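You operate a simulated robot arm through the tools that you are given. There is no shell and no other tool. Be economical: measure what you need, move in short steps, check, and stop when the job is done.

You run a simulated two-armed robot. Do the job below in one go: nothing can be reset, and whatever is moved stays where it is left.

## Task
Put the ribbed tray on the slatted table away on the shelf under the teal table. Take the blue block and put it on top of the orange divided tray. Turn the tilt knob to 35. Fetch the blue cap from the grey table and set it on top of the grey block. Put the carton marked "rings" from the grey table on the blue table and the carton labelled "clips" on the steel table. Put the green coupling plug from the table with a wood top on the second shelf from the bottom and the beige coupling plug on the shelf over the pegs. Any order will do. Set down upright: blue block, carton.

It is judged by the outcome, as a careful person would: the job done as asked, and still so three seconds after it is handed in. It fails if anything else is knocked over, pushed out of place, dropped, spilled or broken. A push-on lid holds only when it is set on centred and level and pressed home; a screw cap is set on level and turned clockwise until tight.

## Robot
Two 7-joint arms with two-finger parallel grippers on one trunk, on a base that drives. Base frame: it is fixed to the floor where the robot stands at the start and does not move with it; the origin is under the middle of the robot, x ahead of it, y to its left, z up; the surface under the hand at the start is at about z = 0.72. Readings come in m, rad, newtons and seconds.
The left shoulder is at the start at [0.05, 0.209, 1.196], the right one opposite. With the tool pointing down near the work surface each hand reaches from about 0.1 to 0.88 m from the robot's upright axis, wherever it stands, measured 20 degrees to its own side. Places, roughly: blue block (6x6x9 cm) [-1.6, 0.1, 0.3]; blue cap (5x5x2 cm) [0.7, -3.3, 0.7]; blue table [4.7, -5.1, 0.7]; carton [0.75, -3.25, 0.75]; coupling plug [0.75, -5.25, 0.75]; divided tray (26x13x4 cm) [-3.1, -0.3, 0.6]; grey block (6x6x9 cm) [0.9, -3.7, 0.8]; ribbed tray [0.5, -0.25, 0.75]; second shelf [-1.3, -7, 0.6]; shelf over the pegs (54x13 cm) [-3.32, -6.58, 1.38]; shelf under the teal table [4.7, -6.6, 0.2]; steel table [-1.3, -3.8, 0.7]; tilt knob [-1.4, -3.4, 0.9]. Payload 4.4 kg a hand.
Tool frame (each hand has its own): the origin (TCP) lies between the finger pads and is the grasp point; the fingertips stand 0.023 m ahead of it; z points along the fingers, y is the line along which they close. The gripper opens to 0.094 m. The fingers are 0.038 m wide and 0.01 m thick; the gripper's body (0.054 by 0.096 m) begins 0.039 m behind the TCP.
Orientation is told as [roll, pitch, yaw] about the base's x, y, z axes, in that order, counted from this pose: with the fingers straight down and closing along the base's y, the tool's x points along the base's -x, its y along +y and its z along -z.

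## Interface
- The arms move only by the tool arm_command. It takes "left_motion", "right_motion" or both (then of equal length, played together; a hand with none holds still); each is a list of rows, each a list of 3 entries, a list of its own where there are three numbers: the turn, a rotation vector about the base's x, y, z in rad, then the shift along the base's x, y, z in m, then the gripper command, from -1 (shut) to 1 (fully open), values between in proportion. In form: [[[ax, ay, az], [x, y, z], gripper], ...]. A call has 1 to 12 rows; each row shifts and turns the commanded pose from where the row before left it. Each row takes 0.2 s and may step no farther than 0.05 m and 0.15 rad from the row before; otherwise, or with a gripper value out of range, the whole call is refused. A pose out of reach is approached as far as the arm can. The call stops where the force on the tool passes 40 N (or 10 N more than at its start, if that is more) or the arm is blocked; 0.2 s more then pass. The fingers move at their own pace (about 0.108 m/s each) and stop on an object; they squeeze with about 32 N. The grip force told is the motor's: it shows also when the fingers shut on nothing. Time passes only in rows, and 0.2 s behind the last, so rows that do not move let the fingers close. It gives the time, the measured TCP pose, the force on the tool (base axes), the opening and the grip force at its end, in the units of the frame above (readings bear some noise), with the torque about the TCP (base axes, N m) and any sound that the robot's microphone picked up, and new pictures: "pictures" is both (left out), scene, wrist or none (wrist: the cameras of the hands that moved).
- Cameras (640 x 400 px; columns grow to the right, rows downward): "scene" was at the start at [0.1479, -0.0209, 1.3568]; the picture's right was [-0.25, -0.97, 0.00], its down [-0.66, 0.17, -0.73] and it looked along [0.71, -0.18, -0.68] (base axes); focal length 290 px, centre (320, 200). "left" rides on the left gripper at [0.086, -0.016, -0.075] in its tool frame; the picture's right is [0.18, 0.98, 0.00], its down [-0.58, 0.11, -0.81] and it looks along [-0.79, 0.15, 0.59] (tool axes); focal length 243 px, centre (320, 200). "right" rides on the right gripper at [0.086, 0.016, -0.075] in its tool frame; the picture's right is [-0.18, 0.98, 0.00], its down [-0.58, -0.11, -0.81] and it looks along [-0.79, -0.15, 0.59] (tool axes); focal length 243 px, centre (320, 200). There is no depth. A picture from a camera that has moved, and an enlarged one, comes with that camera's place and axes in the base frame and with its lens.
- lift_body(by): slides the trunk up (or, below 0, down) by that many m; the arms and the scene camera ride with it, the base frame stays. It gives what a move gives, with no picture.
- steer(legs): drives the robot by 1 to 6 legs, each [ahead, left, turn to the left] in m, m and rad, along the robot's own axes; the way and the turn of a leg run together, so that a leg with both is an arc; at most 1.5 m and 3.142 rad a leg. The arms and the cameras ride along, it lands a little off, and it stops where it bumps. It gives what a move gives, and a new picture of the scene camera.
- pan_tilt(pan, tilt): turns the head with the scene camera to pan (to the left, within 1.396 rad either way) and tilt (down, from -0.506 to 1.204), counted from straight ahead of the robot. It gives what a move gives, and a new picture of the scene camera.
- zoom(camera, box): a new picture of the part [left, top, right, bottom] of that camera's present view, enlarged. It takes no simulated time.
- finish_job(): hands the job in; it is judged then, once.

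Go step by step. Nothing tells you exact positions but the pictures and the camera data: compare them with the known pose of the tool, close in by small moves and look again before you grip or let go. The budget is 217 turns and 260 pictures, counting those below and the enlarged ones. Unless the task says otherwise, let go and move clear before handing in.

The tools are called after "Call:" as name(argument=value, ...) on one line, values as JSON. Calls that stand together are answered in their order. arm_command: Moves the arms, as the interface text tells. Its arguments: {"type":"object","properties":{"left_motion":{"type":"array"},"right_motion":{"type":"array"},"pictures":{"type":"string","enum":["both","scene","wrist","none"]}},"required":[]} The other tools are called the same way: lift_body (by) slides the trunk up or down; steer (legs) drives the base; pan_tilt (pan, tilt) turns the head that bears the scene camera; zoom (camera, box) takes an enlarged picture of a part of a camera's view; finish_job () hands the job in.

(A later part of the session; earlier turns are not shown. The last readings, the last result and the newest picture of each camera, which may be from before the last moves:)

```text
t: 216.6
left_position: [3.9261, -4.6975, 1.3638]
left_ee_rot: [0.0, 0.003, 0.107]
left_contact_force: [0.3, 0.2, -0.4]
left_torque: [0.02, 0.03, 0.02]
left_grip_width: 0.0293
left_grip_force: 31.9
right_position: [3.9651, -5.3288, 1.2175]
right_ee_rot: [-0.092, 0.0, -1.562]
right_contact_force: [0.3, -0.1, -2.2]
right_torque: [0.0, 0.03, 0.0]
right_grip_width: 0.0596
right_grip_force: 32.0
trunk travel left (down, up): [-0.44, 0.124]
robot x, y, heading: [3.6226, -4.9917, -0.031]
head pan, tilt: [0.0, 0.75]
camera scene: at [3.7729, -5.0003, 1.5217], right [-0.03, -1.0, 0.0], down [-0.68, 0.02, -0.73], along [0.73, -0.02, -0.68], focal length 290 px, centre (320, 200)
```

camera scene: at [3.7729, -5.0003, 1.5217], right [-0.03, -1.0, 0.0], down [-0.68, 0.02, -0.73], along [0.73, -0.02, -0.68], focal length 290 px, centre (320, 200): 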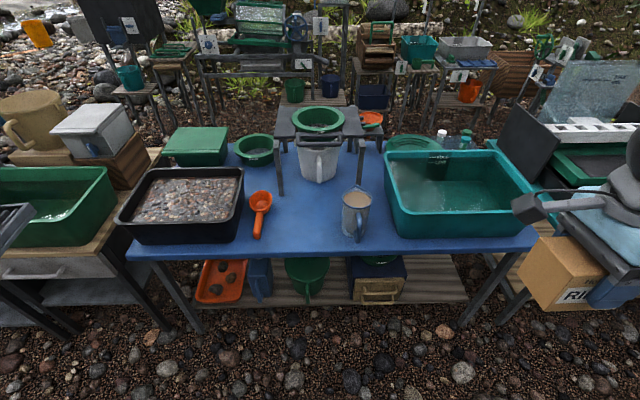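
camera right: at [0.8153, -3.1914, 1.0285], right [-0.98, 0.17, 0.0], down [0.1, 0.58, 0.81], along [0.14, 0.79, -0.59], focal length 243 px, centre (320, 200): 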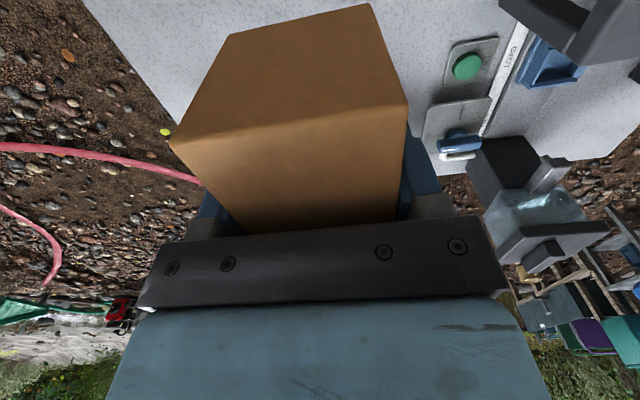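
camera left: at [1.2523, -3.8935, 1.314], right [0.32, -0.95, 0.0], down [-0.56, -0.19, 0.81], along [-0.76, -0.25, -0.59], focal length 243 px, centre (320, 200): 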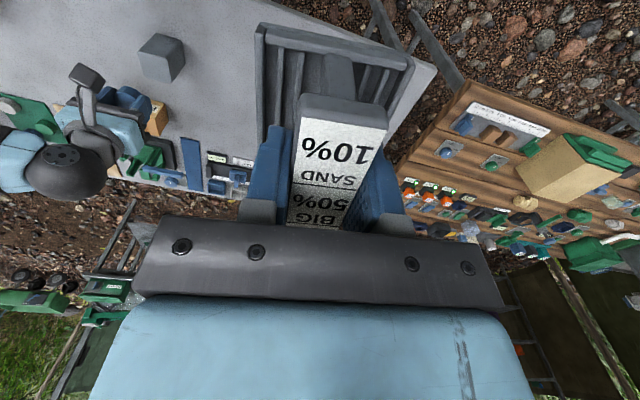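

The blue table has a free gap between the scoop and the mug at about [4.5,-4.97]. I approach and lower the trunk.

Call:
steer(legs=[[0.31, 0.15, 0.03]])

Call:
lift_body(by=-0.165)

Call:
arm_command(right_motion=[[[0, 0, 0], [0, 0, 0], -1]], pictures="both")

```text
t: 218.8
left_position: [4.2237, -4.5467, 1.3636]
left_ee_rot: [0.0, 0.002, 0.138]
left_contact_force: [0.0, 0.3, -0.7]
left_torque: [-0.03, -0.03, -0.01]
left_grip_width: 0.0293
left_grip_force: 32.3
right_position: [4.283, -5.1757, 1.2195]
right_ee_rot: [-0.093, 0.0, -1.533]
right_contact_force: [0.5, -0.1, -1.0]
right_torque: [-0.04, 0.02, -0.01]
right_grip_width: 0.0597
right_grip_force: 32.5
trunk travel left (down, up): [-0.44, 0.124]
robot x, y, heading: [3.9317, -4.8491, 0.004]
head pan, tilt: [0.0, 0.75]
camera scene: at [4.0802, -4.8538, 1.5217], right [0.0, -1.0, 0.0], down [-0.68, 0.0, -0.73], along [0.73, 0.0, -0.68], focal length 290 px, centre (320, 200)
```

scene: 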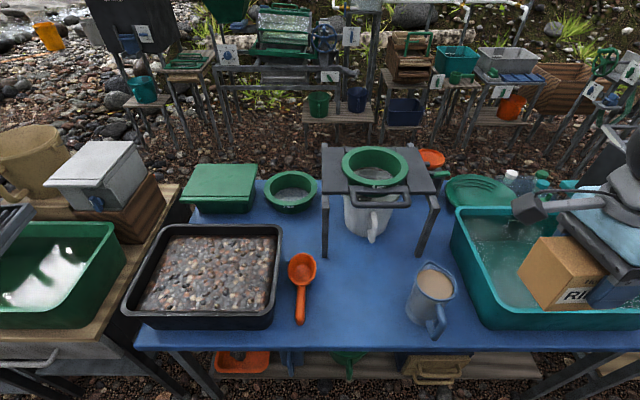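

```text
t: 220.6
left_position: [4.2262, -4.5468, 1.1987]
left_ee_rot: [0.0, 0.002, 0.138]
left_contact_force: [0.0, 0.1, -1.6]
left_torque: [-0.01, 0.01, -0.01]
left_grip_width: 0.0291
left_grip_force: 31.9
right_position: [4.282, -5.1761, 1.0532]
right_ee_rot: [-0.093, 0.001, -1.532]
right_contact_force: [1.0, -0.1, -1.0]
right_torque: [-0.02, 0.04, 0.02]
right_grip_width: 0.0596
right_grip_force: 32.1
trunk travel left (down, up): [-0.275, 0.289]
robot x, y, heading: [3.9294, -4.8561, 0.003]
head pan, tilt: [0.0, 0.75]
```

```text
t: 221.0
left_position: [4.2258, -4.5466, 1.1989]
left_ee_rot: [0.0, 0.002, 0.138]
left_contact_force: [-0.4, -0.4, -0.2]
left_torque: [0.01, -0.02, -0.05]
left_grip_width: 0.0289
left_grip_force: 31.7
right_position: [4.282, -5.175, 1.0535]
right_ee_rot: [-0.094, 0.001, -1.532]
right_contact_force: [0.5, 0.4, -1.5]
right_torque: [0.0, 0.01, -0.01]
right_grip_width: 0.0595
right_grip_force: 32.1
trunk travel left (down, up): [-0.275, 0.289]
robot x, y, heading: [3.9298, -4.8562, 0.001]
head pan, tilt: [0.0, 0.75]
camera scene: at [4.0806, -4.8535, 1.3567], right [0.0, -1.0, 0.0], down [-0.68, 0.0, -0.73], along [0.73, 0.0, -0.68], focal length 290 px, centre (320, 200)
camera right: at [4.3013, -5.0875, 1.1254], right [0.99, -0.15, -0.09], down [-0.01, -0.58, 0.81], along [-0.17, -0.8, -0.58], focal length 243 px, centre (320, 200)
```

scene: 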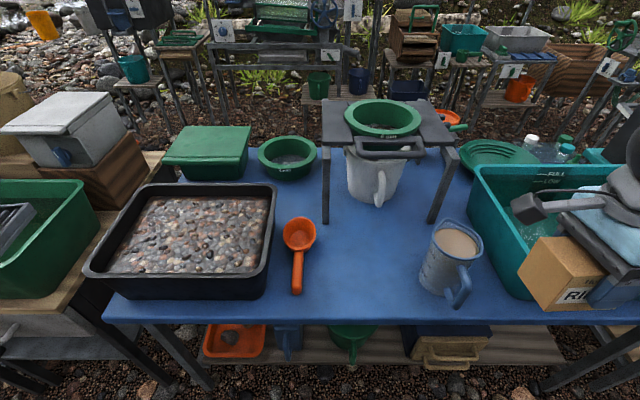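
right: 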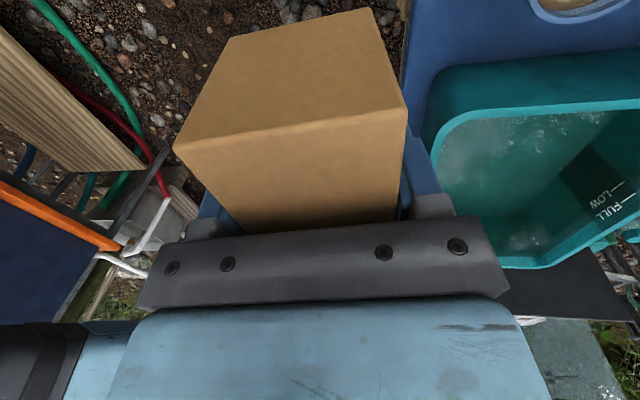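

I bring the carton over the free gap, levelling it.

Call:
arm_command(right_motion=[[[0, -0.03, 0], [0.0248, 0.0281, -0.01], -1], [[0, -0.03, 0], [0.0248, 0.0281, -0.01], -1], [[0.004, -0.033, 0], [0.0248, 0.0281, -0.02], -1], [[0, 0, 0], [0.0248, 0.0281, -0.02], -1], [[0, 0, 0], [0.0248, 0.0281, -0.02], -1], [[0, 0, 0], [0.0248, 0.0281, -0.025], -1], [[0, 0, 0], [0.0248, 0.0281, -0.025], -1], [[0, 0, 0], [0.0248, 0.0281, -0.025], -1], [[0, 0, 0], [0, 0, -0.04], -1], [[0, 0, 0], [0, 0, -0.04], -1], [[0, 0, 0], [0, 0, 0], -1]], pictures="both")

```text
t: 223.4
left_position: [4.224, -4.5458, 1.199]
left_ee_rot: [-0.002, 0.002, 0.138]
left_contact_force: [-0.7, -0.1, -1.3]
left_torque: [-0.02, -0.03, -0.01]
left_grip_width: 0.0289
left_grip_force: 32.1
right_position: [4.4791, -4.9523, 0.8189]
right_ee_rot: [0.003, 0.001, -1.531]
right_contact_force: [0.3, 0.9, -0.2]
right_torque: [0.0, 0.01, 0.04]
right_grip_width: 0.0599
right_grip_force: 32.3
trunk travel left (down, up): [-0.275, 0.289]
robot x, y, heading: [3.9287, -4.855, 0.003]
head pan, tilt: [0.0, 0.75]
camera scene: at [4.0803, -4.8535, 1.3567], right [0.0, -1.0, 0.0], down [-0.68, 0.0, -0.73], along [0.73, 0.0, -0.68], focal length 290 px, centre (320, 200)
camera right: at [4.4914, -4.8635, 0.8923], right [0.99, -0.15, 0.0], down [-0.09, -0.59, 0.81], along [-0.12, -0.8, -0.59], focal length 243 px, centre (320, 200)
```

scene: 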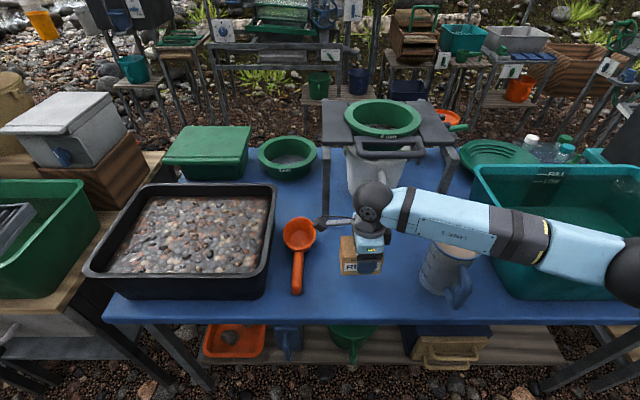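
right: 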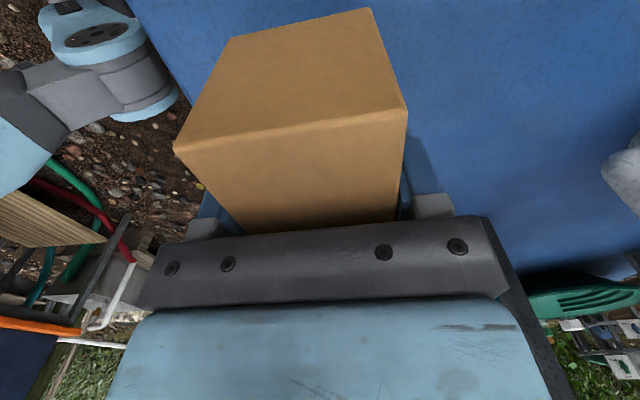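

Over a clear spot; lowering to the table.

Call:
arm_command(right_motion=[[[0, 0, 0], [0, 0, -0.025], -1], [[0, 0, 0], [0, 0, -0.02], -1], [[0, 0, 0], [0, 0, -0.005], -1], [[0, 0, 0], [0, 0, -0.004], -1], [[0, 0, 0], [0, 0, 0], -1]], pictures="none")

```text
t: 224.6
left_position: [4.2254, -4.5457, 1.1997]
left_ee_rot: [0.001, 0.001, 0.137]
left_contact_force: [-0.4, 0.1, -1.1]
left_torque: [-0.01, 0.01, -0.02]
left_grip_width: 0.0291
left_grip_force: 31.7
right_position: [4.4803, -4.9508, 0.7638]
right_ee_rot: [0.001, 0.0, -1.532]
right_contact_force: [-0.2, -0.4, -1.6]
right_torque: [0.0, -0.02, -0.03]
right_grip_width: 0.0596
right_grip_force: 32.2
trunk travel left (down, up): [-0.275, 0.289]
robot x, y, heading: [3.9295, -4.8561, 0.007]
head pan, tilt: [0.0, 0.75]
```

Call:
arm_command(right_motion=[[[0, 0, 0], [0, 0, -0.003], -1], [[0, 0, 0], [0, 0, -0.003], -1], [[0, 0, 0], [0, 0, 0], -1]], pictures="none")

Call:
zoom(camera="scene", box=[280, 200, 440, 300])

```text
t: 225.4
left_position: [4.2223, -4.5468, 1.199]
left_ee_rot: [0.0, 0.001, 0.138]
left_contact_force: [0.3, -1.0, -1.1]
left_torque: [0.02, 0.01, -0.01]
left_grip_width: 0.0292
left_grip_force: 32.4
right_position: [4.4797, -4.9508, 0.7615]
right_ee_rot: [0.005, 0.0, -1.532]
right_contact_force: [1.7, -6.5, 30.2]
right_torque: [0.09, 0.83, 0.19]
right_grip_width: 0.0601
right_grip_force: 31.7
trunk travel left (down, up): [-0.275, 0.289]
robot x, y, heading: [3.93, -4.8534, 0.003]
head pan, tilt: [0.0, 0.75]
```

```text
4.00 times, centred on (360, 250) of scene
camera zoom: at [4.0778, -4.8536, 1.3574], right [0.0, -1.0, 0.0], down [-0.68, 0.0, -0.73], along [0.73, 0.0, -0.68], focal length 1161 px, centre (160, 0)
```

zoom: 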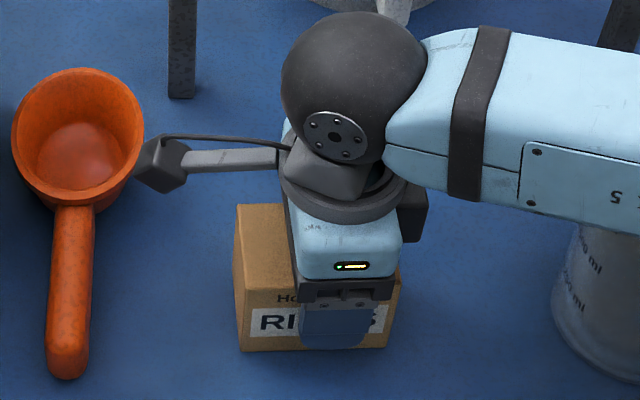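

Contact is firm (30 N). I ease up a hair, release and rise straight up.

Call:
arm_command(right_motion=[[[0, 0, 0], [0, 0, 0.003], -1], [[0, 0, 0], [0, 0, 0], 0.4], [[0, 0, 0], [0, 0, 0], 1], [[0, 0, 0], [0, 0, 0], 1], [[0, 0, 0], [0, 0, 0.04], 1], [[0, 0, 0], [0, 0, 0.045], 1], [[0, 0, 0], [-0.01, 0, 0.045], 1], [[0, 0, 0], [-0.02, -0.01, 0.04], 1], [[0, 0, 0], [-0.03, -0.02, 0.03], 1], [[0, 0, 0], [-0.03, -0.02, 0.03], 1], [[0, 0, 0], [-0.03, -0.02, 0.03], 1]], pictures="scene")

```text
t: 227.8
left_position: [4.2245, -4.5472, 1.1992]
left_ee_rot: [-0.001, 0.002, 0.137]
left_contact_force: [-0.5, 0.2, -0.7]
left_torque: [-0.01, -0.03, 0.01]
left_grip_width: 0.029
left_grip_force: 32.3
right_position: [4.3601, -5.0212, 1.0232]
right_ee_rot: [0.0, 0.0, -1.533]
right_contact_force: [0.0, 0.0, 0.6]
right_torque: [-0.03, -0.01, -0.04]
right_grip_width: 0.094
right_grip_force: 0.0
trunk travel left (down, up): [-0.275, 0.289]
robot x, y, heading: [3.933, -4.8575, 0.006]
head pan, tilt: [0.0, 0.75]
camera scene: at [4.0795, -4.8539, 1.3568], right [0.0, -1.0, 0.0], down [-0.68, 0.0, -0.73], along [0.73, 0.0, -0.68], focal length 290 px, centre (320, 200)
```

scene: 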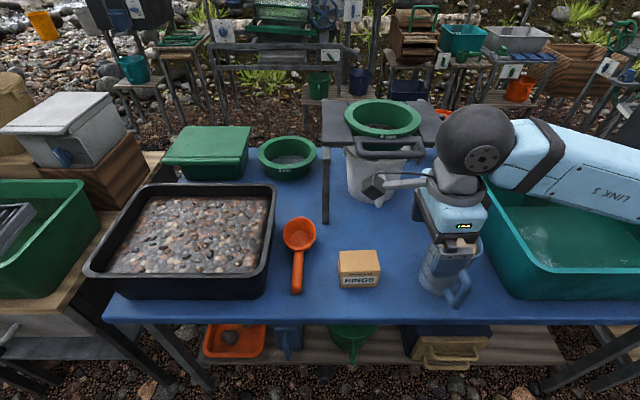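

RINGS stands on the blue table. Now on to the teal table for the tray.

Call:
steer(legs=[[-0.33, 0, 0], [0, -1.5, 0]])

```text
t: 242.9
left_position: [3.8903, -6.0524, 1.1996]
left_ee_rot: [0.0, 0.002, 0.12]
left_contact_force: [-0.2, -0.4, -0.9]
left_torque: [0.0, 0.01, 0.03]
left_grip_width: 0.0292
left_grip_force: 31.8
right_position: [4.0174, -6.5299, 1.0218]
right_ee_rot: [0.001, -0.001, -1.549]
right_contact_force: [0.2, 0.4, 0.3]
right_torque: [0.02, -0.01, -0.02]
right_grip_width: 0.0939
right_grip_force: 0.0
trunk travel left (down, up): [-0.275, 0.289]
robot x, y, heading: [3.5908, -6.3535, -0.012]
head pan, tilt: [0.0, 0.75]
camera scene: at [3.7416, -6.3576, 1.3567], right [-0.01, -1.0, 0.0], down [-0.68, 0.01, -0.73], along [0.73, -0.01, -0.68], focal length 290 px, centre (320, 200)
```

scene: 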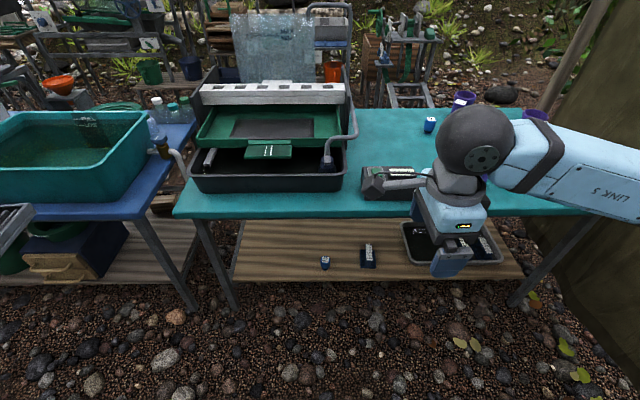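

The teal table's shelf has free room at front left. I clear the right arm from the view and take a better look.

Call:
arm_command(right_motion=[[[0, 0, 0], [-0.04, -0.02, 0.02], 1], [[0, 0, 0], [-0.04, -0.02, 0.02], 1], [[0, 0, 0], [-0.04, -0.02, 0.02], 1], [[0, 0, 0], [-0.03, -0.03, 0.02], 1], [[0, 0, 0], [0, -0.04, 0.02], 1], [[0, 0, 0], [0, -0.04, 0.02], 1]], pictures="scene")

Call:
pan_tilt(pan=-0.1, tilt=0.85)

```text
t: 244.3
left_position: [3.8902, -6.0533, 1.1996]
left_ee_rot: [-0.001, 0.001, 0.121]
left_contact_force: [0.4, -0.2, -1.5]
left_torque: [0.01, -0.01, 0.01]
left_grip_width: 0.0292
left_grip_force: 32.0
right_position: [3.9159, -6.6959, 1.1526]
right_ee_rot: [0.002, -0.001, -1.549]
right_contact_force: [-0.8, -0.4, 0.9]
right_torque: [0.01, -0.01, -0.05]
right_grip_width: 0.0941
right_grip_force: 0.1
right hand out of reach, approached as far as the arm can: row 3, 4
trunk travel left (down, up): [-0.275, 0.289]
robot x, y, heading: [3.593, -6.3568, -0.01]
head pan, tilt: [0.0, 0.75]
camera scene: at [3.7406, -6.3581, 1.3568], right [-0.01, -1.0, 0.0], down [-0.68, 0.01, -0.73], along [0.73, -0.01, -0.68], focal length 290 px, centre (320, 200)
```

scene: 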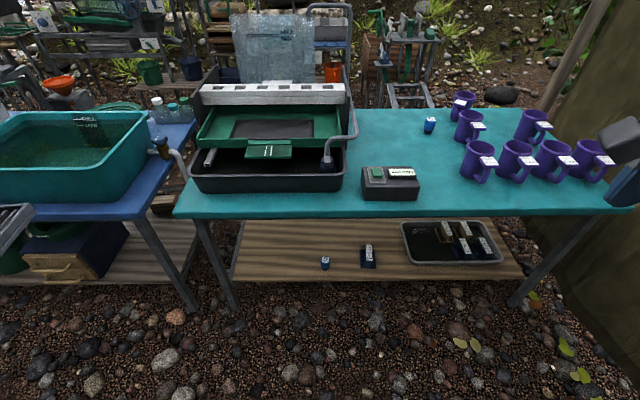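

```text
t: 245.0
left_position: [3.8916, -6.0528, 1.1981]
left_ee_rot: [-0.003, 0.004, 0.121]
left_contact_force: [0.5, 0.4, -0.9]
left_torque: [-0.03, 0.03, -0.01]
left_grip_width: 0.0291
left_grip_force: 31.8
right_position: [3.9194, -6.6936, 1.1524]
right_ee_rot: [0.0, 0.0, -1.549]
right_contact_force: [1.4, -0.3, 0.0]
right_torque: [0.04, -0.01, 0.01]
right_grip_width: 0.0941
right_grip_force: 0.0
trunk travel left (down, up): [-0.275, 0.289]
robot x, y, heading: [3.5912, -6.3598, -0.011]
head pan, tilt: [-0.099, 0.85]
camera scene: at [3.7366, -6.3651, 1.3487], right [-0.11, -0.99, 0.0], down [-0.75, 0.08, -0.66], along [0.66, -0.07, -0.75], focal length 290 px, centre (320, 200)
```

scene: 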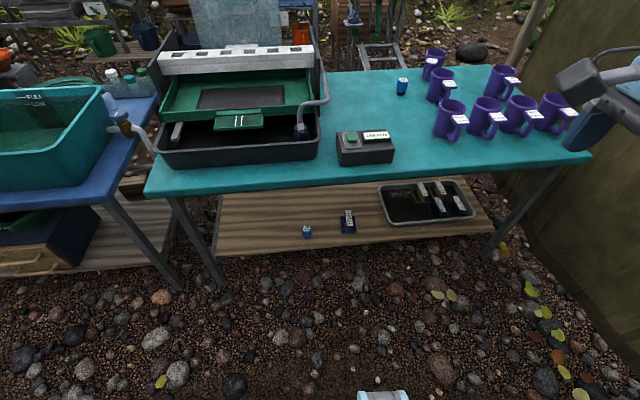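

I can place it with a vertical tool near the shelf's front if I stand back a bit and lower the trunk. I step to x≈3.80 and lower fully.

Call:
steer(legs=[[0.21, 0, 0.011]])

Call:
lift_body(by=-0.27)

Call:
arm_command(left_motion=[[[0, 0, -0.03], [0.0, -0.02, -0.045], -1], [[0, 0, -0.03], [0.0, -0.02, -0.045], -1], [[0, 0, -0.03], [0.0, -0.02, -0.045], -1], [[0, 0, -0.03], [0.0, -0.02, -0.045], -1], [[0, 0, 0], [0.01, -0.01, -0.045], -1], [[0, 0, 0], [0.01, -0.01, -0.045], -1], [[0, 0, 0], [0.01, 0, -0.045], -1], [[0, 0, 0], [0.01, 0, -0.045], -1], [[0, 0, 0], [0.01, 0, -0.045], -1], [[0, 0, 0], [0.01, 0, -0.045], -1], [[0, 0, 0], [0.01, 0, -0.045], -1]], pictures="both")

```text
t: 246.6
left_position: [4.0968, -6.0501, 1.1988]
left_ee_rot: [0.001, 0.005, 0.136]
left_contact_force: [0.2, 0.5, -0.1]
left_torque: [-0.01, 0.0, 0.01]
left_grip_width: 0.0292
left_grip_force: 32.4
right_position: [4.133, -6.6909, 1.1524]
right_ee_rot: [-0.001, -0.001, -1.535]
right_contact_force: [0.5, 0.4, 0.3]
right_torque: [0.0, 0.0, 0.02]
right_grip_width: 0.094
right_grip_force: 0.1
trunk travel left (down, up): [-0.275, 0.289]
robot x, y, heading: [3.8006, -6.3577, 0.001]
head pan, tilt: [-0.099, 0.85]
camera scene: at [3.9466, -6.3646, 1.3486], right [-0.1, -1.0, 0.0], down [-0.75, 0.07, -0.66], along [0.66, -0.07, -0.75], focal length 290 px, centre (320, 200)
```

scene: 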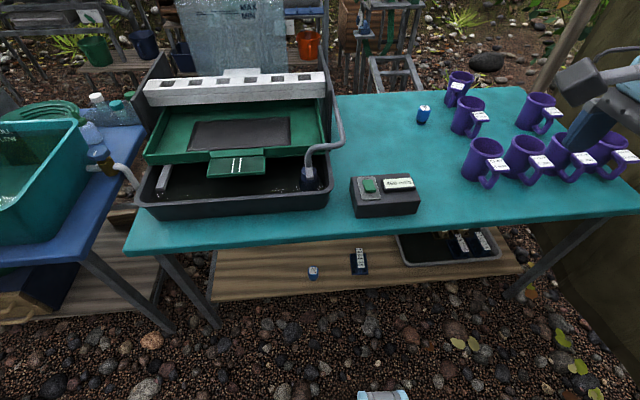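

```text
t: 249.4
left_position: [4.0966, -6.0496, 0.9298]
left_ee_rot: [0.0, 0.002, 0.137]
left_contact_force: [-0.9, -0.6, -0.5]
left_torque: [-0.02, 0.0, 0.01]
left_grip_width: 0.0294
left_grip_force: 31.9
right_position: [4.1325, -6.6897, 0.8818]
right_ee_rot: [0.002, -0.002, -1.535]
right_contact_force: [-0.8, 0.0, 0.3]
right_torque: [0.01, 0.0, 0.04]
right_grip_width: 0.0941
right_grip_force: 0.2
trunk travel left (down, up): [-0.005, 0.559]
robot x, y, heading: [3.7994, -6.3536, 0.0]
head pan, tilt: [-0.099, 0.85]
```

```text
t: 251.8
left_position: [4.2057, -6.1505, 0.4489]
left_ee_rot: [0.0, 0.0, 0.014]
left_contact_force: [-0.3, -0.4, -0.9]
left_torque: [-0.01, 0.02, 0.01]
left_grip_width: 0.0292
left_grip_force: 31.8
left hand out of reach, approached as far as the arm can: row 1, 2, 3
right_position: [4.1324, -6.6895, 0.8826]
right_ee_rot: [0.0, 0.0, -1.535]
right_contact_force: [0.3, -0.2, -1.0]
right_torque: [0.01, -0.02, -0.01]
right_grip_width: 0.094
right_grip_force: 0.1
trunk travel left (down, up): [-0.005, 0.559]
robot x, y, heading: [3.7966, -6.3554, 0.002]
head pan, tilt: [-0.099, 0.85]
camera scene: at [3.9461, -6.3646, 1.0787], right [-0.1, -1.0, 0.0], down [-0.75, 0.07, -0.66], along [0.66, -0.07, -0.75], focal length 290 px, centre (320, 200)
camera left: at [4.12, -6.1665, 0.5229], right [-0.2, 0.98, 0.0], down [0.58, 0.12, 0.8], along [0.79, 0.16, -0.59], focal length 243 px, centre (320, 200)
```

scene: 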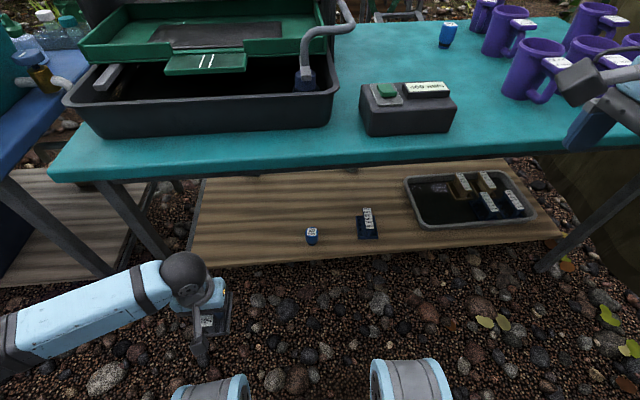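
left: 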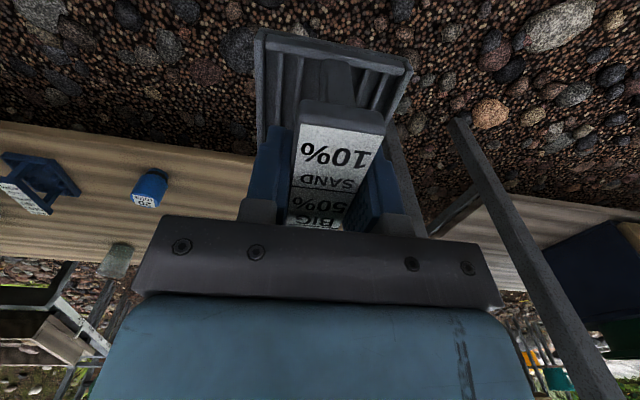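

It works. I lower in front of the shelf, shift to y≈-6.21 and move in a first step, then look.

Call:
arm_command(left_motion=[[[0, 0, 0], [0, -0.02, -0.04], -1], [[0, 0, 0], [0, -0.02, -0.04], -1], [[0, 0, 0], [0, -0.02, -0.035], -1], [[0, 0, 0], [0.04, 0, 0], -1], [[0, 0, 0], [0.04, 0, 0], -1], [[0, 0, 0], [0.04, 0, 0], -1], [[0, 0, 0], [0.04, 0, 0], -1], [[0, 0, 0], [0.04, 0, 0], -1], [[0, 0, 0], [0.0, 0, 0], -1]], pictures="both")

```text
t: 252.2
left_position: [4.2097, -6.1617, 0.4293]
left_ee_rot: [-0.004, 0.004, 0.005]
left_contact_force: [1.0, 3.3, 9.3]
left_torque: [-0.59, 1.26, -0.34]
left_grip_width: 0.029
left_grip_force: 31.8
right_position: [4.1323, -6.6912, 0.8829]
right_ee_rot: [0.0, 0.0, -1.535]
right_contact_force: [-0.1, -0.4, -0.6]
right_torque: [0.02, 0.01, 0.04]
right_grip_width: 0.094
right_grip_force: 0.0
trunk travel left (down, up): [-0.005, 0.559]
robot x, y, heading: [3.8005, -6.3579, -0.001]
head pan, tilt: [-0.099, 0.85]
stopped in row 1 (left hand): the force on the tool passed its limit at 139 N (the readings are from after the stop); the commanded pose is now the measured one
camera scene: at [3.946, -6.3651, 1.0788], right [-0.1, -1.0, 0.0], down [-0.75, 0.07, -0.66], along [0.66, -0.07, -0.75], focal length 290 px, centre (320, 200)
camera left: at [4.1238, -6.1783, 0.5036], right [-0.19, 0.98, 0.0], down [0.58, 0.11, 0.8], along [0.79, 0.15, -0.59], focal length 243 px, centre (320, 200)
```

scene: 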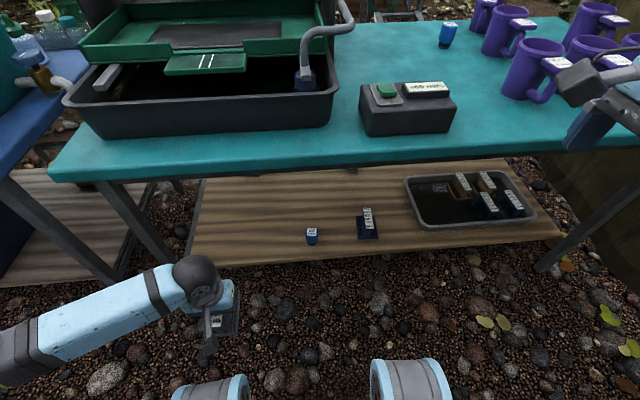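
left: 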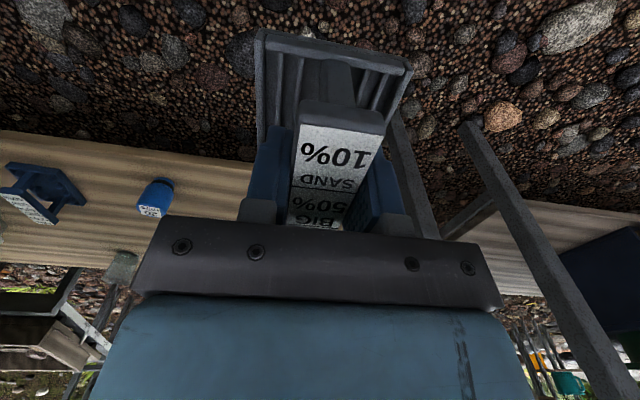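

Something limited the downward move here (maybe the forearm meeting the robot's own base). I move forward a bit first, then down in small steps.

Call:
arm_command(left_motion=[[[0, 0, 0], [0.03, 0, 0], -1], [[0, 0, 0], [0.03, -0.005, 0], -1], [[0, 0, 0], [0.02, -0.01, -0.015], -1], [[0, 0, 0], [0.01, -0.01, -0.02], -1], [[0, 0, 0], [0, 0, 0], -1]], pictures="scene")

```text
t: 253.3
left_position: [4.2993, -6.1867, 0.3929]
left_ee_rot: [-0.001, 0.004, 0.006]
left_contact_force: [0.8, 0.6, -1.3]
left_torque: [-0.04, 0.05, 0.01]
left_grip_width: 0.0293
left_grip_force: 32.2
right_position: [4.1329, -6.6901, 0.8817]
right_ee_rot: [0.001, 0.001, -1.534]
right_contact_force: [-0.6, -0.5, 0.0]
right_torque: [-0.03, 0.01, 0.0]
right_grip_width: 0.0941
right_grip_force: 0.0
trunk travel left (down, up): [-0.005, 0.559]
robot x, y, heading: [3.7974, -6.3562, -0.004]
head pan, tilt: [-0.099, 0.85]
camera scene: at [3.9461, -6.3647, 1.0787], right [-0.1, -1.0, 0.0], down [-0.75, 0.07, -0.66], along [0.66, -0.07, -0.75], focal length 290 px, centre (320, 200)
```

scene: 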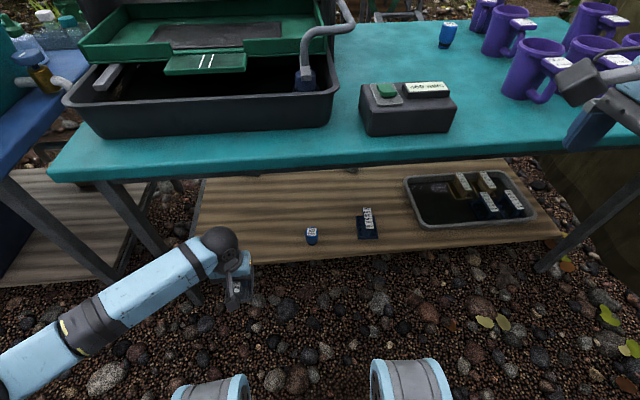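

Free now. I continue forward/down, drifting right to keep the forearm off the table leg.

Call:
arm_command(left_motion=[[[0, 0, 0], [0.005, -0.02, -0.025], -1], [[0, 0, 0], [0.01, -0.02, -0.025], -1], [[0, 0, 0], [0.02, -0.01, -0.02], -1], [[0, 0, 0], [0.03, 0, -0.01], -1], [[0, 0, 0], [0, 0, 0], -1]], pictures="both")

```text
t: 254.6
left_position: [4.3652, -6.2359, 0.3134]
left_ee_rot: [-0.003, 0.002, 0.003]
left_contact_force: [-0.2, 0.0, -1.1]
left_torque: [-0.01, 0.04, 0.01]
left_grip_width: 0.0292
left_grip_force: 31.8
right_position: [4.1325, -6.6897, 0.8825]
right_ee_rot: [0.001, 0.0, -1.534]
right_contact_force: [0.0, 0.3, -0.2]
right_torque: [0.0, -0.01, 0.0]
right_grip_width: 0.094
right_grip_force: 0.0
trunk travel left (down, up): [-0.005, 0.559]
robot x, y, heading: [3.7977, -6.3559, -0.002]
head pan, tilt: [-0.099, 0.85]
camera scene: at [3.9461, -6.3648, 1.0787], right [-0.1, -1.0, 0.0], down [-0.75, 0.07, -0.66], along [0.66, -0.07, -0.75], focal length 290 px, centre (320, 200)
camera left: at [4.2786, -6.251, 0.3877], right [-0.19, 0.98, 0.0], down [0.58, 0.11, 0.8], along [0.79, 0.15, -0.59], focal length 243 px, centre (320, 200)
```

scene: 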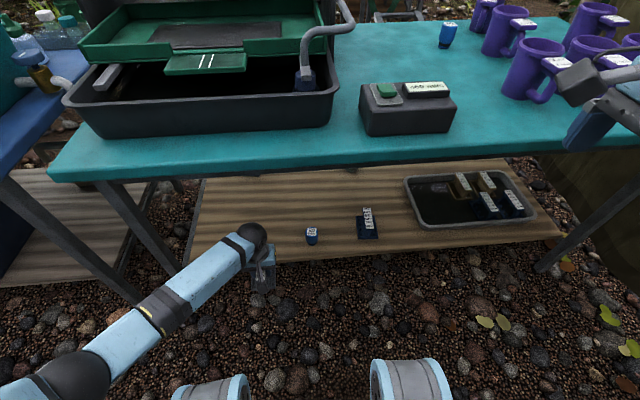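
left: 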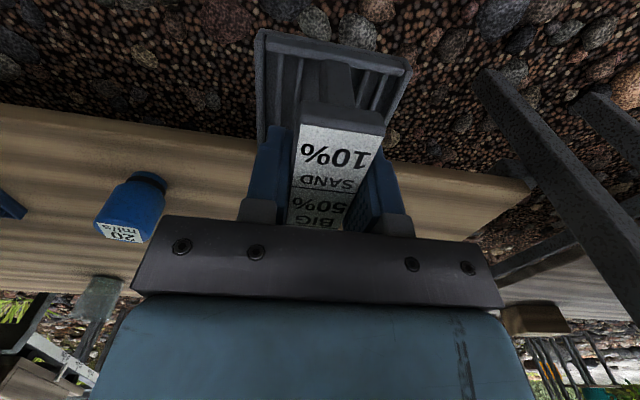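

Clear of everything; moving in over the shelf.

Call:
arm_command(left_motion=[[[0, 0, 0], [0.04, 0, 0.002], -1], [[0, 0, 0], [0.04, 0, 0.002], -1], [[0, 0, 0], [0.04, 0, 0], -1], [[0, 0, 0], [0.035, 0, 0], -1], [[0, 0, 0], [0, 0, 0], -1]], pictures="both")

```text
t: 255.8
left_position: [4.5191, -6.2354, 0.3181]
left_ee_rot: [-0.004, 0.0, 0.003]
left_contact_force: [0.0, 0.9, 0.2]
left_torque: [0.0, 0.0, 0.01]
left_grip_width: 0.0293
left_grip_force: 32.1
right_position: [4.1325, -6.6892, 0.8819]
right_ee_rot: [-0.002, 0.0, -1.532]
right_contact_force: [0.4, 0.4, 0.3]
right_torque: [0.0, 0.0, 0.02]
right_grip_width: 0.0938
right_grip_force: 0.0
trunk travel left (down, up): [-0.005, 0.559]
robot x, y, heading: [3.8, -6.3568, -0.002]
head pan, tilt: [-0.099, 0.85]
camera scene: at [3.9459, -6.3647, 1.0787], right [-0.1, -1.0, 0.0], down [-0.75, 0.07, -0.66], along [0.66, -0.07, -0.75], focal length 290 px, centre (320, 200)
camera left: at [4.433, -6.2508, 0.3922], right [-0.19, 0.98, 0.0], down [0.58, 0.11, 0.8], along [0.79, 0.15, -0.59], focal length 243 px, centre (320, 200)
```

scene: 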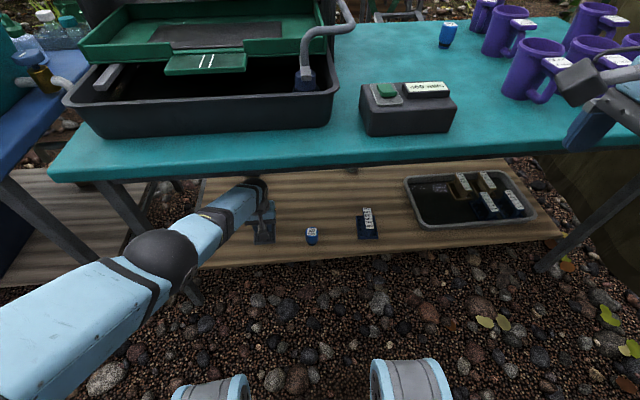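
left: 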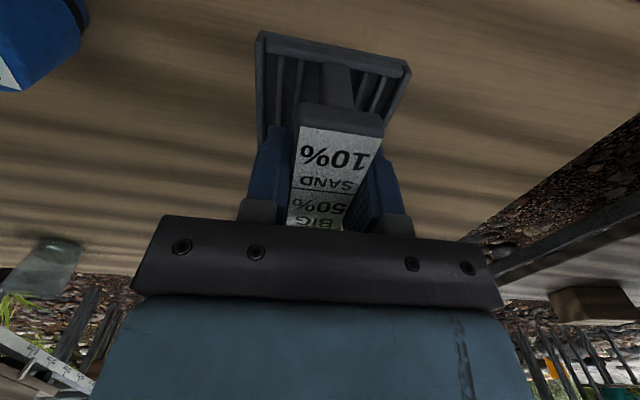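

The tray is well inside the shelf. Lowering until contact.

Call:
arm_command(left_motion=[[[0, 0, 0], [0.015, 0, -0.015], -1], [[0, 0, 0], [0, 0, -0.012], -1], [[0, 0, 0], [0, 0, -0.006], -1], [[0, 0, 0], [0, 0, 0], -1]], pictures="none")

```text
t: 256.8
left_position: [4.5076, -6.2352, 0.3058]
left_ee_rot: [-0.005, 0.005, 0.003]
left_contact_force: [0.5, -0.1, -0.2]
left_torque: [0.03, 0.0, -0.01]
left_grip_width: 0.029
left_grip_force: 31.9
left hand out of reach, approached as far as the arm can: row 1, 2, 3
right_position: [4.1323, -6.6902, 0.8809]
right_ee_rot: [0.0, -0.001, -1.533]
right_contact_force: [-0.4, 0.6, 1.0]
right_torque: [0.02, 0.0, -0.04]
right_grip_width: 0.094
right_grip_force: 0.1
trunk travel left (down, up): [-0.005, 0.559]
robot x, y, heading: [3.8019, -6.3546, -0.006]
head pan, tilt: [-0.099, 0.85]
```

At the arm's limit; I draw the hand back slightly and drive the base 7 cm closer.

Call:
arm_command(left_motion=[[[0, 0, 0], [-0.03, 0, 0.008], -1], [[0, 0, 0], [-0.02, 0, 0], -1]], pictures="none")

Call:
steer(legs=[[0.08, 0, 0]])

```text
t: 257.6
left_position: [4.4876, -6.2258, 0.3407]
left_ee_rot: [0.004, -0.047, 0.014]
left_contact_force: [-0.3, 0.3, -2.0]
left_torque: [0.0, 0.03, 0.01]
left_grip_width: 0.0293
left_grip_force: 32.1
right_position: [4.1314, -6.6915, 0.8812]
right_ee_rot: [0.001, 0.002, -1.534]
right_contact_force: [-0.2, -0.6, -0.4]
right_torque: [0.03, 0.01, 0.02]
right_grip_width: 0.0939
right_grip_force: 0.1
trunk travel left (down, up): [-0.005, 0.559]
robot x, y, heading: [3.8007, -6.3537, 0.001]
head pan, tilt: [-0.099, 0.85]
stopped in row 2 (left hand): the arm was blocked; the commanded pose is now the measured one
```

```text
t: 258.6
left_position: [4.5652, -6.2268, 0.3399]
left_ee_rot: [0.003, -0.044, 0.015]
left_contact_force: [0.3, -0.2, 0.0]
left_torque: [-0.03, 0.01, -0.01]
left_grip_width: 0.0293
left_grip_force: 31.9
right_position: [4.211, -6.6892, 0.8822]
right_ee_rot: [0.0, 0.0, -1.533]
right_contact_force: [0.0, 0.0, -0.7]
right_torque: [-0.01, -0.02, 0.02]
right_grip_width: 0.0939
right_grip_force: 0.0
trunk travel left (down, up): [-0.005, 0.559]
robot x, y, heading: [3.881, -6.357, 0.0]
head pan, tilt: [-0.099, 0.85]
camera scene: at [4.0244, -6.3642, 1.0788], right [-0.1, -1.0, 0.0], down [-0.75, 0.07, -0.66], along [0.66, -0.07, -0.75], focal length 290 px, centre (320, 200)
```

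scene: 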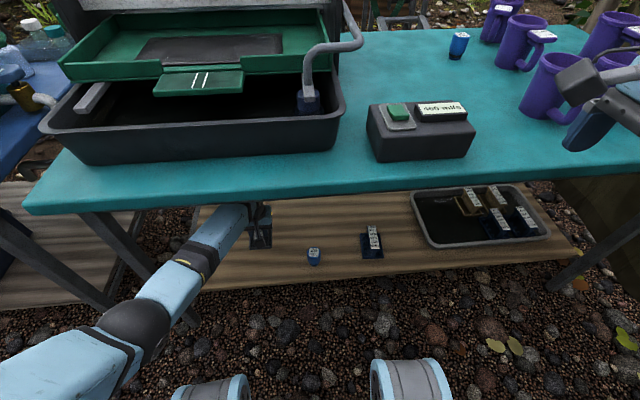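

Now in reach at x≈4.565. I level the tool and lower gently.

Call:
arm_command(left_motion=[[[0, 0.022, 0], [-0.005, 0, -0.012], -1], [[-0.003, 0.022, -0.012], [-0.005, 0, -0.012], -1], [[0, 0, 0], [0, 0, -0.012], -1], [[0, 0, 0], [0, 0, -0.01], -1], [[0, 0, 0], [0, 0, 0], -1]], pictures="wrist")

```text
t: 259.8
left_position: [4.5571, -6.2207, 0.2908]
left_ee_rot: [0.0, 0.001, 0.004]
left_contact_force: [-0.4, -0.2, -0.5]
left_torque: [-0.01, 0.0, 0.01]
left_grip_width: 0.029
left_grip_force: 32.4
right_position: [4.2133, -6.6871, 0.883]
right_ee_rot: [-0.002, -0.004, -1.534]
right_contact_force: [1.4, -0.1, 0.9]
right_torque: [-0.01, 0.0, 0.03]
right_grip_width: 0.094
right_grip_force: 0.0
trunk travel left (down, up): [-0.005, 0.559]
robot x, y, heading: [3.8779, -6.354, 0.001]
head pan, tilt: [-0.099, 0.85]
camera left: at [4.4712, -6.2374, 0.3649], right [-0.19, 0.98, 0.0], down [0.58, 0.11, 0.81], along [0.79, 0.15, -0.59], focal length 243 px, centre (320, 200)
```

left: 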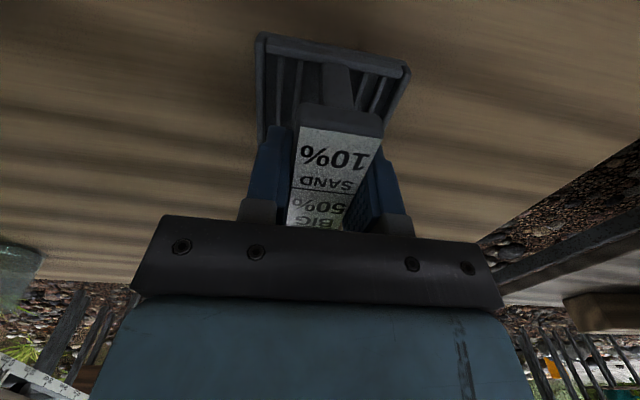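

Call:
arm_command(left_motion=[[[0, 0, 0], [0, 0, -0.008], -1], [[0, 0, 0], [0, 0, -0.006], -1], [[0, 0, 0], [0, 0, -0.005], -1], [[0, 0, 0], [0, 0, -0.004], -1], [[0, 0, 0], [0, 0, 0], -1]], pictures="none")

```text
t: 261.0
left_position: [4.5537, -6.2277, 0.2705]
left_ee_rot: [0.0, 0.003, 0.001]
left_contact_force: [0.1, 0.2, -1.3]
left_torque: [0.04, 0.03, -0.01]
left_grip_width: 0.029
left_grip_force: 31.8
right_position: [4.2115, -6.6899, 0.8813]
right_ee_rot: [0.0, 0.0, -1.536]
right_contact_force: [0.2, -0.1, -0.5]
right_torque: [0.04, -0.01, -0.03]
right_grip_width: 0.0938
right_grip_force: 0.0
trunk travel left (down, up): [-0.005, 0.559]
robot x, y, heading: [3.8784, -6.3534, -0.001]
head pan, tilt: [-0.099, 0.85]
```

Call:
arm_command(left_motion=[[[0, 0, 0], [0, 0, -0.005], -1], [[0, 0, 0], [0, 0, -0.004], -1], [[0, 0, 0], [0, 0, -0.004], -1], [[0, 0, 0], [0, 0, 0], -1]], pictures="none")

Call:
zoom(camera="left", box=[160, 0, 480, 200])

```text
t: 261.5
left_position: [4.5545, -6.2282, 0.2704]
left_ee_rot: [0.001, -0.001, 0.002]
left_contact_force: [-17.2, 4.5, 28.3]
left_torque: [0.06, -0.14, 0.09]
left_grip_width: 0.0293
left_grip_force: 31.7
right_position: [4.2092, -6.6893, 0.8833]
right_ee_rot: [0.005, 0.0, -1.532]
right_contact_force: [-0.1, -0.6, 0.1]
right_torque: [-0.01, -0.02, -0.03]
right_grip_width: 0.0939
right_grip_force: 0.1
trunk travel left (down, up): [-0.005, 0.559]
robot x, y, heading: [3.8775, -6.3562, 0.003]
head pan, tilt: [-0.099, 0.85]
stopped in row 2 (left hand): the force on the tool passed its limit at 45 N (the readings are from after the stop); the commanded pose is now the measured one
```

```text
2.00 times, centred on (320, 100) of left
camera zoom: at [4.4686, -6.2429, 0.3428], right [-0.19, 0.98, 0.0], down [0.58, 0.11, 0.81], along [0.79, 0.15, -0.59], focal length 485 px, centre (320, 400)
```

zoom: 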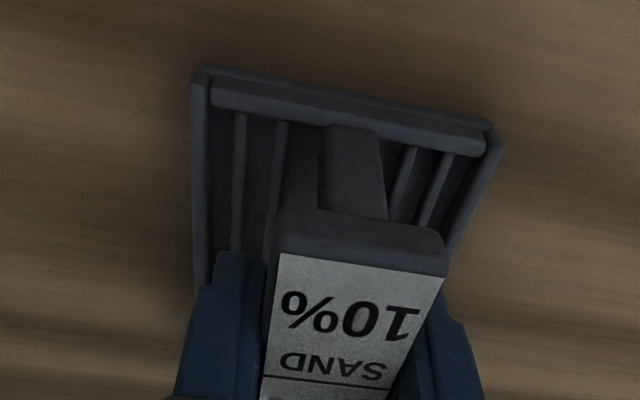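

Tray rests on the shelf. Release, rise a little, then back out with the base.

Call:
arm_command(left_motion=[[[0, 0, 0], [0, 0, 0.001], 0.0], [[0, 0, 0], [0, 0, 0], 0.4], [[0, 0, 0], [0, 0, 0], 0.4], [[0, 0, 0], [0, 0, 0.02], 0.4], [[0, 0, 0], [0, 0, 0.025], 0.4], [[0, 0, 0], [0, 0, 0.015], 0.4], [[0, 0, 0], [0, 0, 0], 0.4]], pictures="wrist")

```text
t: 263.3
left_position: [4.5914, -6.2326, 0.3668]
left_ee_rot: [0.0, -0.059, -0.001]
left_contact_force: [-0.4, 0.6, -0.6]
left_torque: [0.01, -0.02, 0.03]
left_grip_width: 0.0654
left_grip_force: 0.0
right_position: [4.2102, -6.6934, 0.8779]
right_ee_rot: [0.0, 0.006, -1.534]
right_contact_force: [0.1, -0.3, 0.3]
right_torque: [-0.01, 0.01, -0.05]
right_grip_width: 0.0938
right_grip_force: 0.0
trunk travel left (down, up): [-0.005, 0.559]
robot x, y, heading: [3.8789, -6.3583, 0.003]
head pan, tilt: [-0.099, 0.85]
stopped in row 7 (left hand): the arm was blocked; the commanded pose is now the measured one
camera left: at [4.5001, -6.247, 0.435], right [-0.18, 0.98, -0.01], down [0.53, 0.11, 0.84], along [0.83, 0.15, -0.54], focal length 243 px, centre (320, 200)
```

left: 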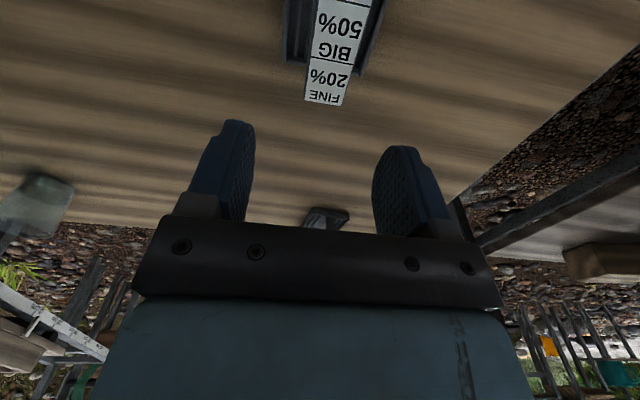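

The forearm seems to touch the table's underside. I lower 2 cm again, then drive back.

Call:
arm_command(left_motion=[[[0, 0.03, 0], [-0.01, 0, -0.02], 0.4], [[0, 0.03, 0], [-0.01, 0, 0], 0.4], [[0, 0, 0], [0, 0, 0], 0.4]], pictures="scene")

```text
t: 264.3
left_position: [4.5871, -6.2258, 0.3646]
left_ee_rot: [0.005, -0.029, 0.004]
left_contact_force: [0.0, 0.3, -0.2]
left_torque: [-0.01, -0.05, -0.02]
left_grip_width: 0.0657
left_grip_force: 0.1
right_position: [4.21, -6.6918, 0.8801]
right_ee_rot: [0.002, 0.003, -1.534]
right_contact_force: [-0.7, 0.4, 0.0]
right_torque: [0.0, 0.01, 0.01]
right_grip_width: 0.094
right_grip_force: 0.1
trunk travel left (down, up): [-0.005, 0.559]
robot x, y, heading: [3.8767, -6.3558, 0.006]
head pan, tilt: [-0.099, 0.85]
stopped in row 3 (left hand): the arm was blocked; the commanded pose is now the measured one
camera scene: at [4.0231, -6.3677, 1.0768], right [-0.1, -1.0, 0.0], down [-0.75, 0.08, -0.66], along [0.66, -0.06, -0.75], focal length 290 px, centre (320, 200)
```

scene: 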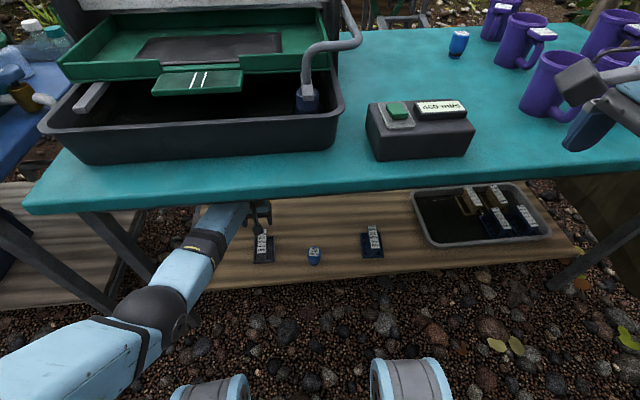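

The tray sits on the shelf. I drive straight back.

Call:
steer(legs=[[-0.3, 0, 0]])

Call:
zoom(camera="scene", box=[120, 120, 440, 320])

```text
t: 266.4
left_position: [4.2837, -6.2221, 0.3615]
left_ee_rot: [0.004, -0.022, 0.011]
left_contact_force: [0.3, -1.0, 0.9]
left_torque: [-0.01, 0.0, -0.03]
left_grip_width: 0.0657
left_grip_force: 0.1
right_position: [3.9136, -6.6911, 0.8803]
right_ee_rot: [-0.001, 0.004, -1.527]
right_contact_force: [0.2, 0.2, -0.1]
right_torque: [-0.01, -0.01, 0.0]
right_grip_width: 0.094
right_grip_force: 0.1
trunk travel left (down, up): [-0.005, 0.559]
robot x, y, heading: [3.577, -6.3575, 0.008]
head pan, tilt: [-0.099, 0.85]
camera scene: at [3.7261, -6.3671, 1.0784], right [-0.09, -1.0, 0.0], down [-0.75, 0.07, -0.66], along [0.66, -0.06, -0.75], focal length 290 px, centre (320, 200)
```

scene: 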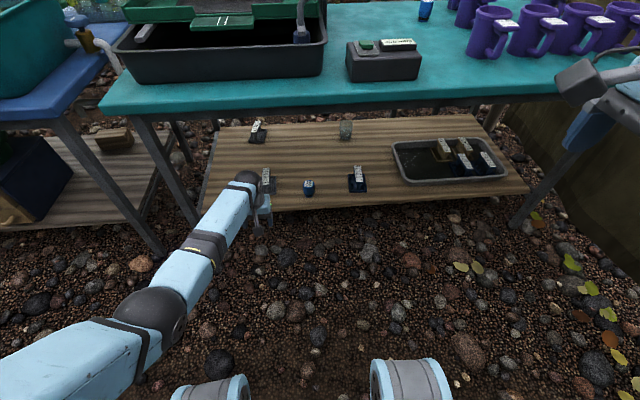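

```text
2.00 times, centred on (280, 220) of scene
camera zoom: at [3.7261, -6.3671, 1.0784], right [-0.09, -1.0, 0.0], down [-0.75, 0.07, -0.66], along [0.66, -0.06, -0.75], focal length 581 px, centre (400, 160)
```

zoom: 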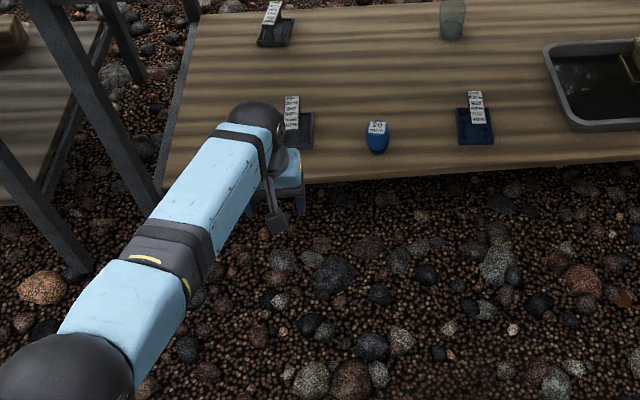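

Tray done. I lift the arms and trunk and head back to the grey table for CLIPS.

Call:
arm_command(left_motion=[[[0, 0, 0], [-0.03, 0.01, 0.035], 0.4], [[0, 0, 0], [-0.03, 0.01, 0.035], 0.4], [[0, 0, 0], [0, 0.01, 0.045], 0.4], [[0, 0, 0], [0, 0.01, 0.045], 0.4], [[0, 0, 0], [0, 0.01, 0.045], 0.4], [[0, 0, 0], [0, 0.01, 0.045], 0.4], [[0, 0, 0], [0, 0.01, 0.045], 0.4], [[0, 0, 0], [0, 0.01, 0.045], 0.4], [[0, 0, 0], [0, 0.01, 0.045], 0.4], [[0, 0, 0], [-0.01, 0, 0.045], 0.4], [[0, 0, 0], [-0.02, 0, 0.04], 0.4], [[0, 0, 0], [-0.02, 0, 0.04], 0.4]], pictures="none")

Call:
lift_body(by=0.43)

```text
t: 267.0
left_position: [4.2883, -6.1821, 0.5245]
left_ee_rot: [0.017, -0.168, 0.026]
left_contact_force: [0.4, 0.6, 0.0]
left_torque: [-0.01, 0.02, -0.01]
left_grip_width: 0.0655
left_grip_force: 0.0
right_position: [3.9119, -6.689, 0.8798]
right_ee_rot: [0.003, -0.002, -1.528]
right_contact_force: [0.2, -0.3, -1.1]
right_torque: [0.05, -0.01, -0.02]
right_grip_width: 0.0938
right_grip_force: 0.0
trunk travel left (down, up): [-0.005, 0.559]
robot x, y, heading: [3.5802, -6.3558, 0.012]
head pan, tilt: [-0.099, 0.85]
stopped in row 3 (left hand): the arm was blocked; the commanded pose is now the measured one
```

```text
refused: 0.43 is not a number from -0.4 to 0.4
```

The left arm seems near a joint limit. I raise the trunk first, then adjust the arm.

Call:
lift_body(by=0.27)

Call:
arm_command(left_motion=[[[0, 0.08, 0], [0, 0, 0.02], 0.4], [[0, 0.08, 0], [0, 0.01, 0.02], 0.4], [[0, 0, 0], [0, 0.01, 0.03], 0.4], [[0, 0, 0], [0, 0, 0.03], 0.4], [[0, 0, 0], [0, 0, 0], 0.4]], pictures="scene")

```text
t: 269.8
left_position: [4.2869, -6.1865, 0.795]
left_ee_rot: [0.014, -0.163, 0.021]
left_contact_force: [-0.1, 0.1, 0.8]
left_torque: [0.01, 0.02, -0.01]
left_grip_width: 0.0657
left_grip_force: 0.0
right_position: [3.9137, -6.6897, 1.1528]
right_ee_rot: [0.002, 0.001, -1.528]
right_contact_force: [0.1, -0.5, 1.1]
right_torque: [-0.02, 0.02, -0.01]
right_grip_width: 0.094
right_grip_force: 0.0
trunk travel left (down, up): [-0.275, 0.289]
robot x, y, heading: [3.5765, -6.3561, 0.001]
head pan, tilt: [-0.099, 0.85]
```

```text
t: 271.0
left_position: [4.2886, -6.1665, 0.8961]
left_ee_rot: [0.017, -0.005, 0.022]
left_contact_force: [0.6, -0.1, -0.8]
left_torque: [0.01, 0.02, -0.03]
left_grip_width: 0.0656
left_grip_force: 0.1
right_position: [3.9111, -6.6895, 1.1522]
right_ee_rot: [0.001, 0.001, -1.527]
right_contact_force: [-0.1, -0.7, 0.1]
right_torque: [-0.03, 0.01, -0.01]
right_grip_width: 0.0939
right_grip_force: 0.1
trunk travel left (down, up): [-0.275, 0.289]
robot x, y, heading: [3.575, -6.3604, 0.008]
head pan, tilt: [-0.099, 0.85]
camera scene: at [3.7242, -6.3654, 1.3486], right [-0.09, -1.0, 0.0], down [-0.75, 0.07, -0.66], along [0.66, -0.06, -0.75], focal length 290 px, centre (320, 200)
```

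scene: 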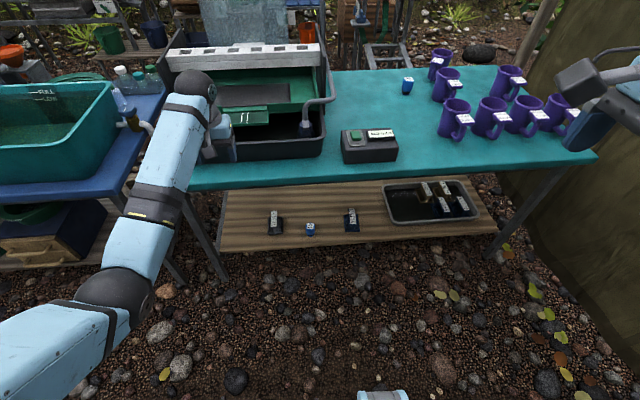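

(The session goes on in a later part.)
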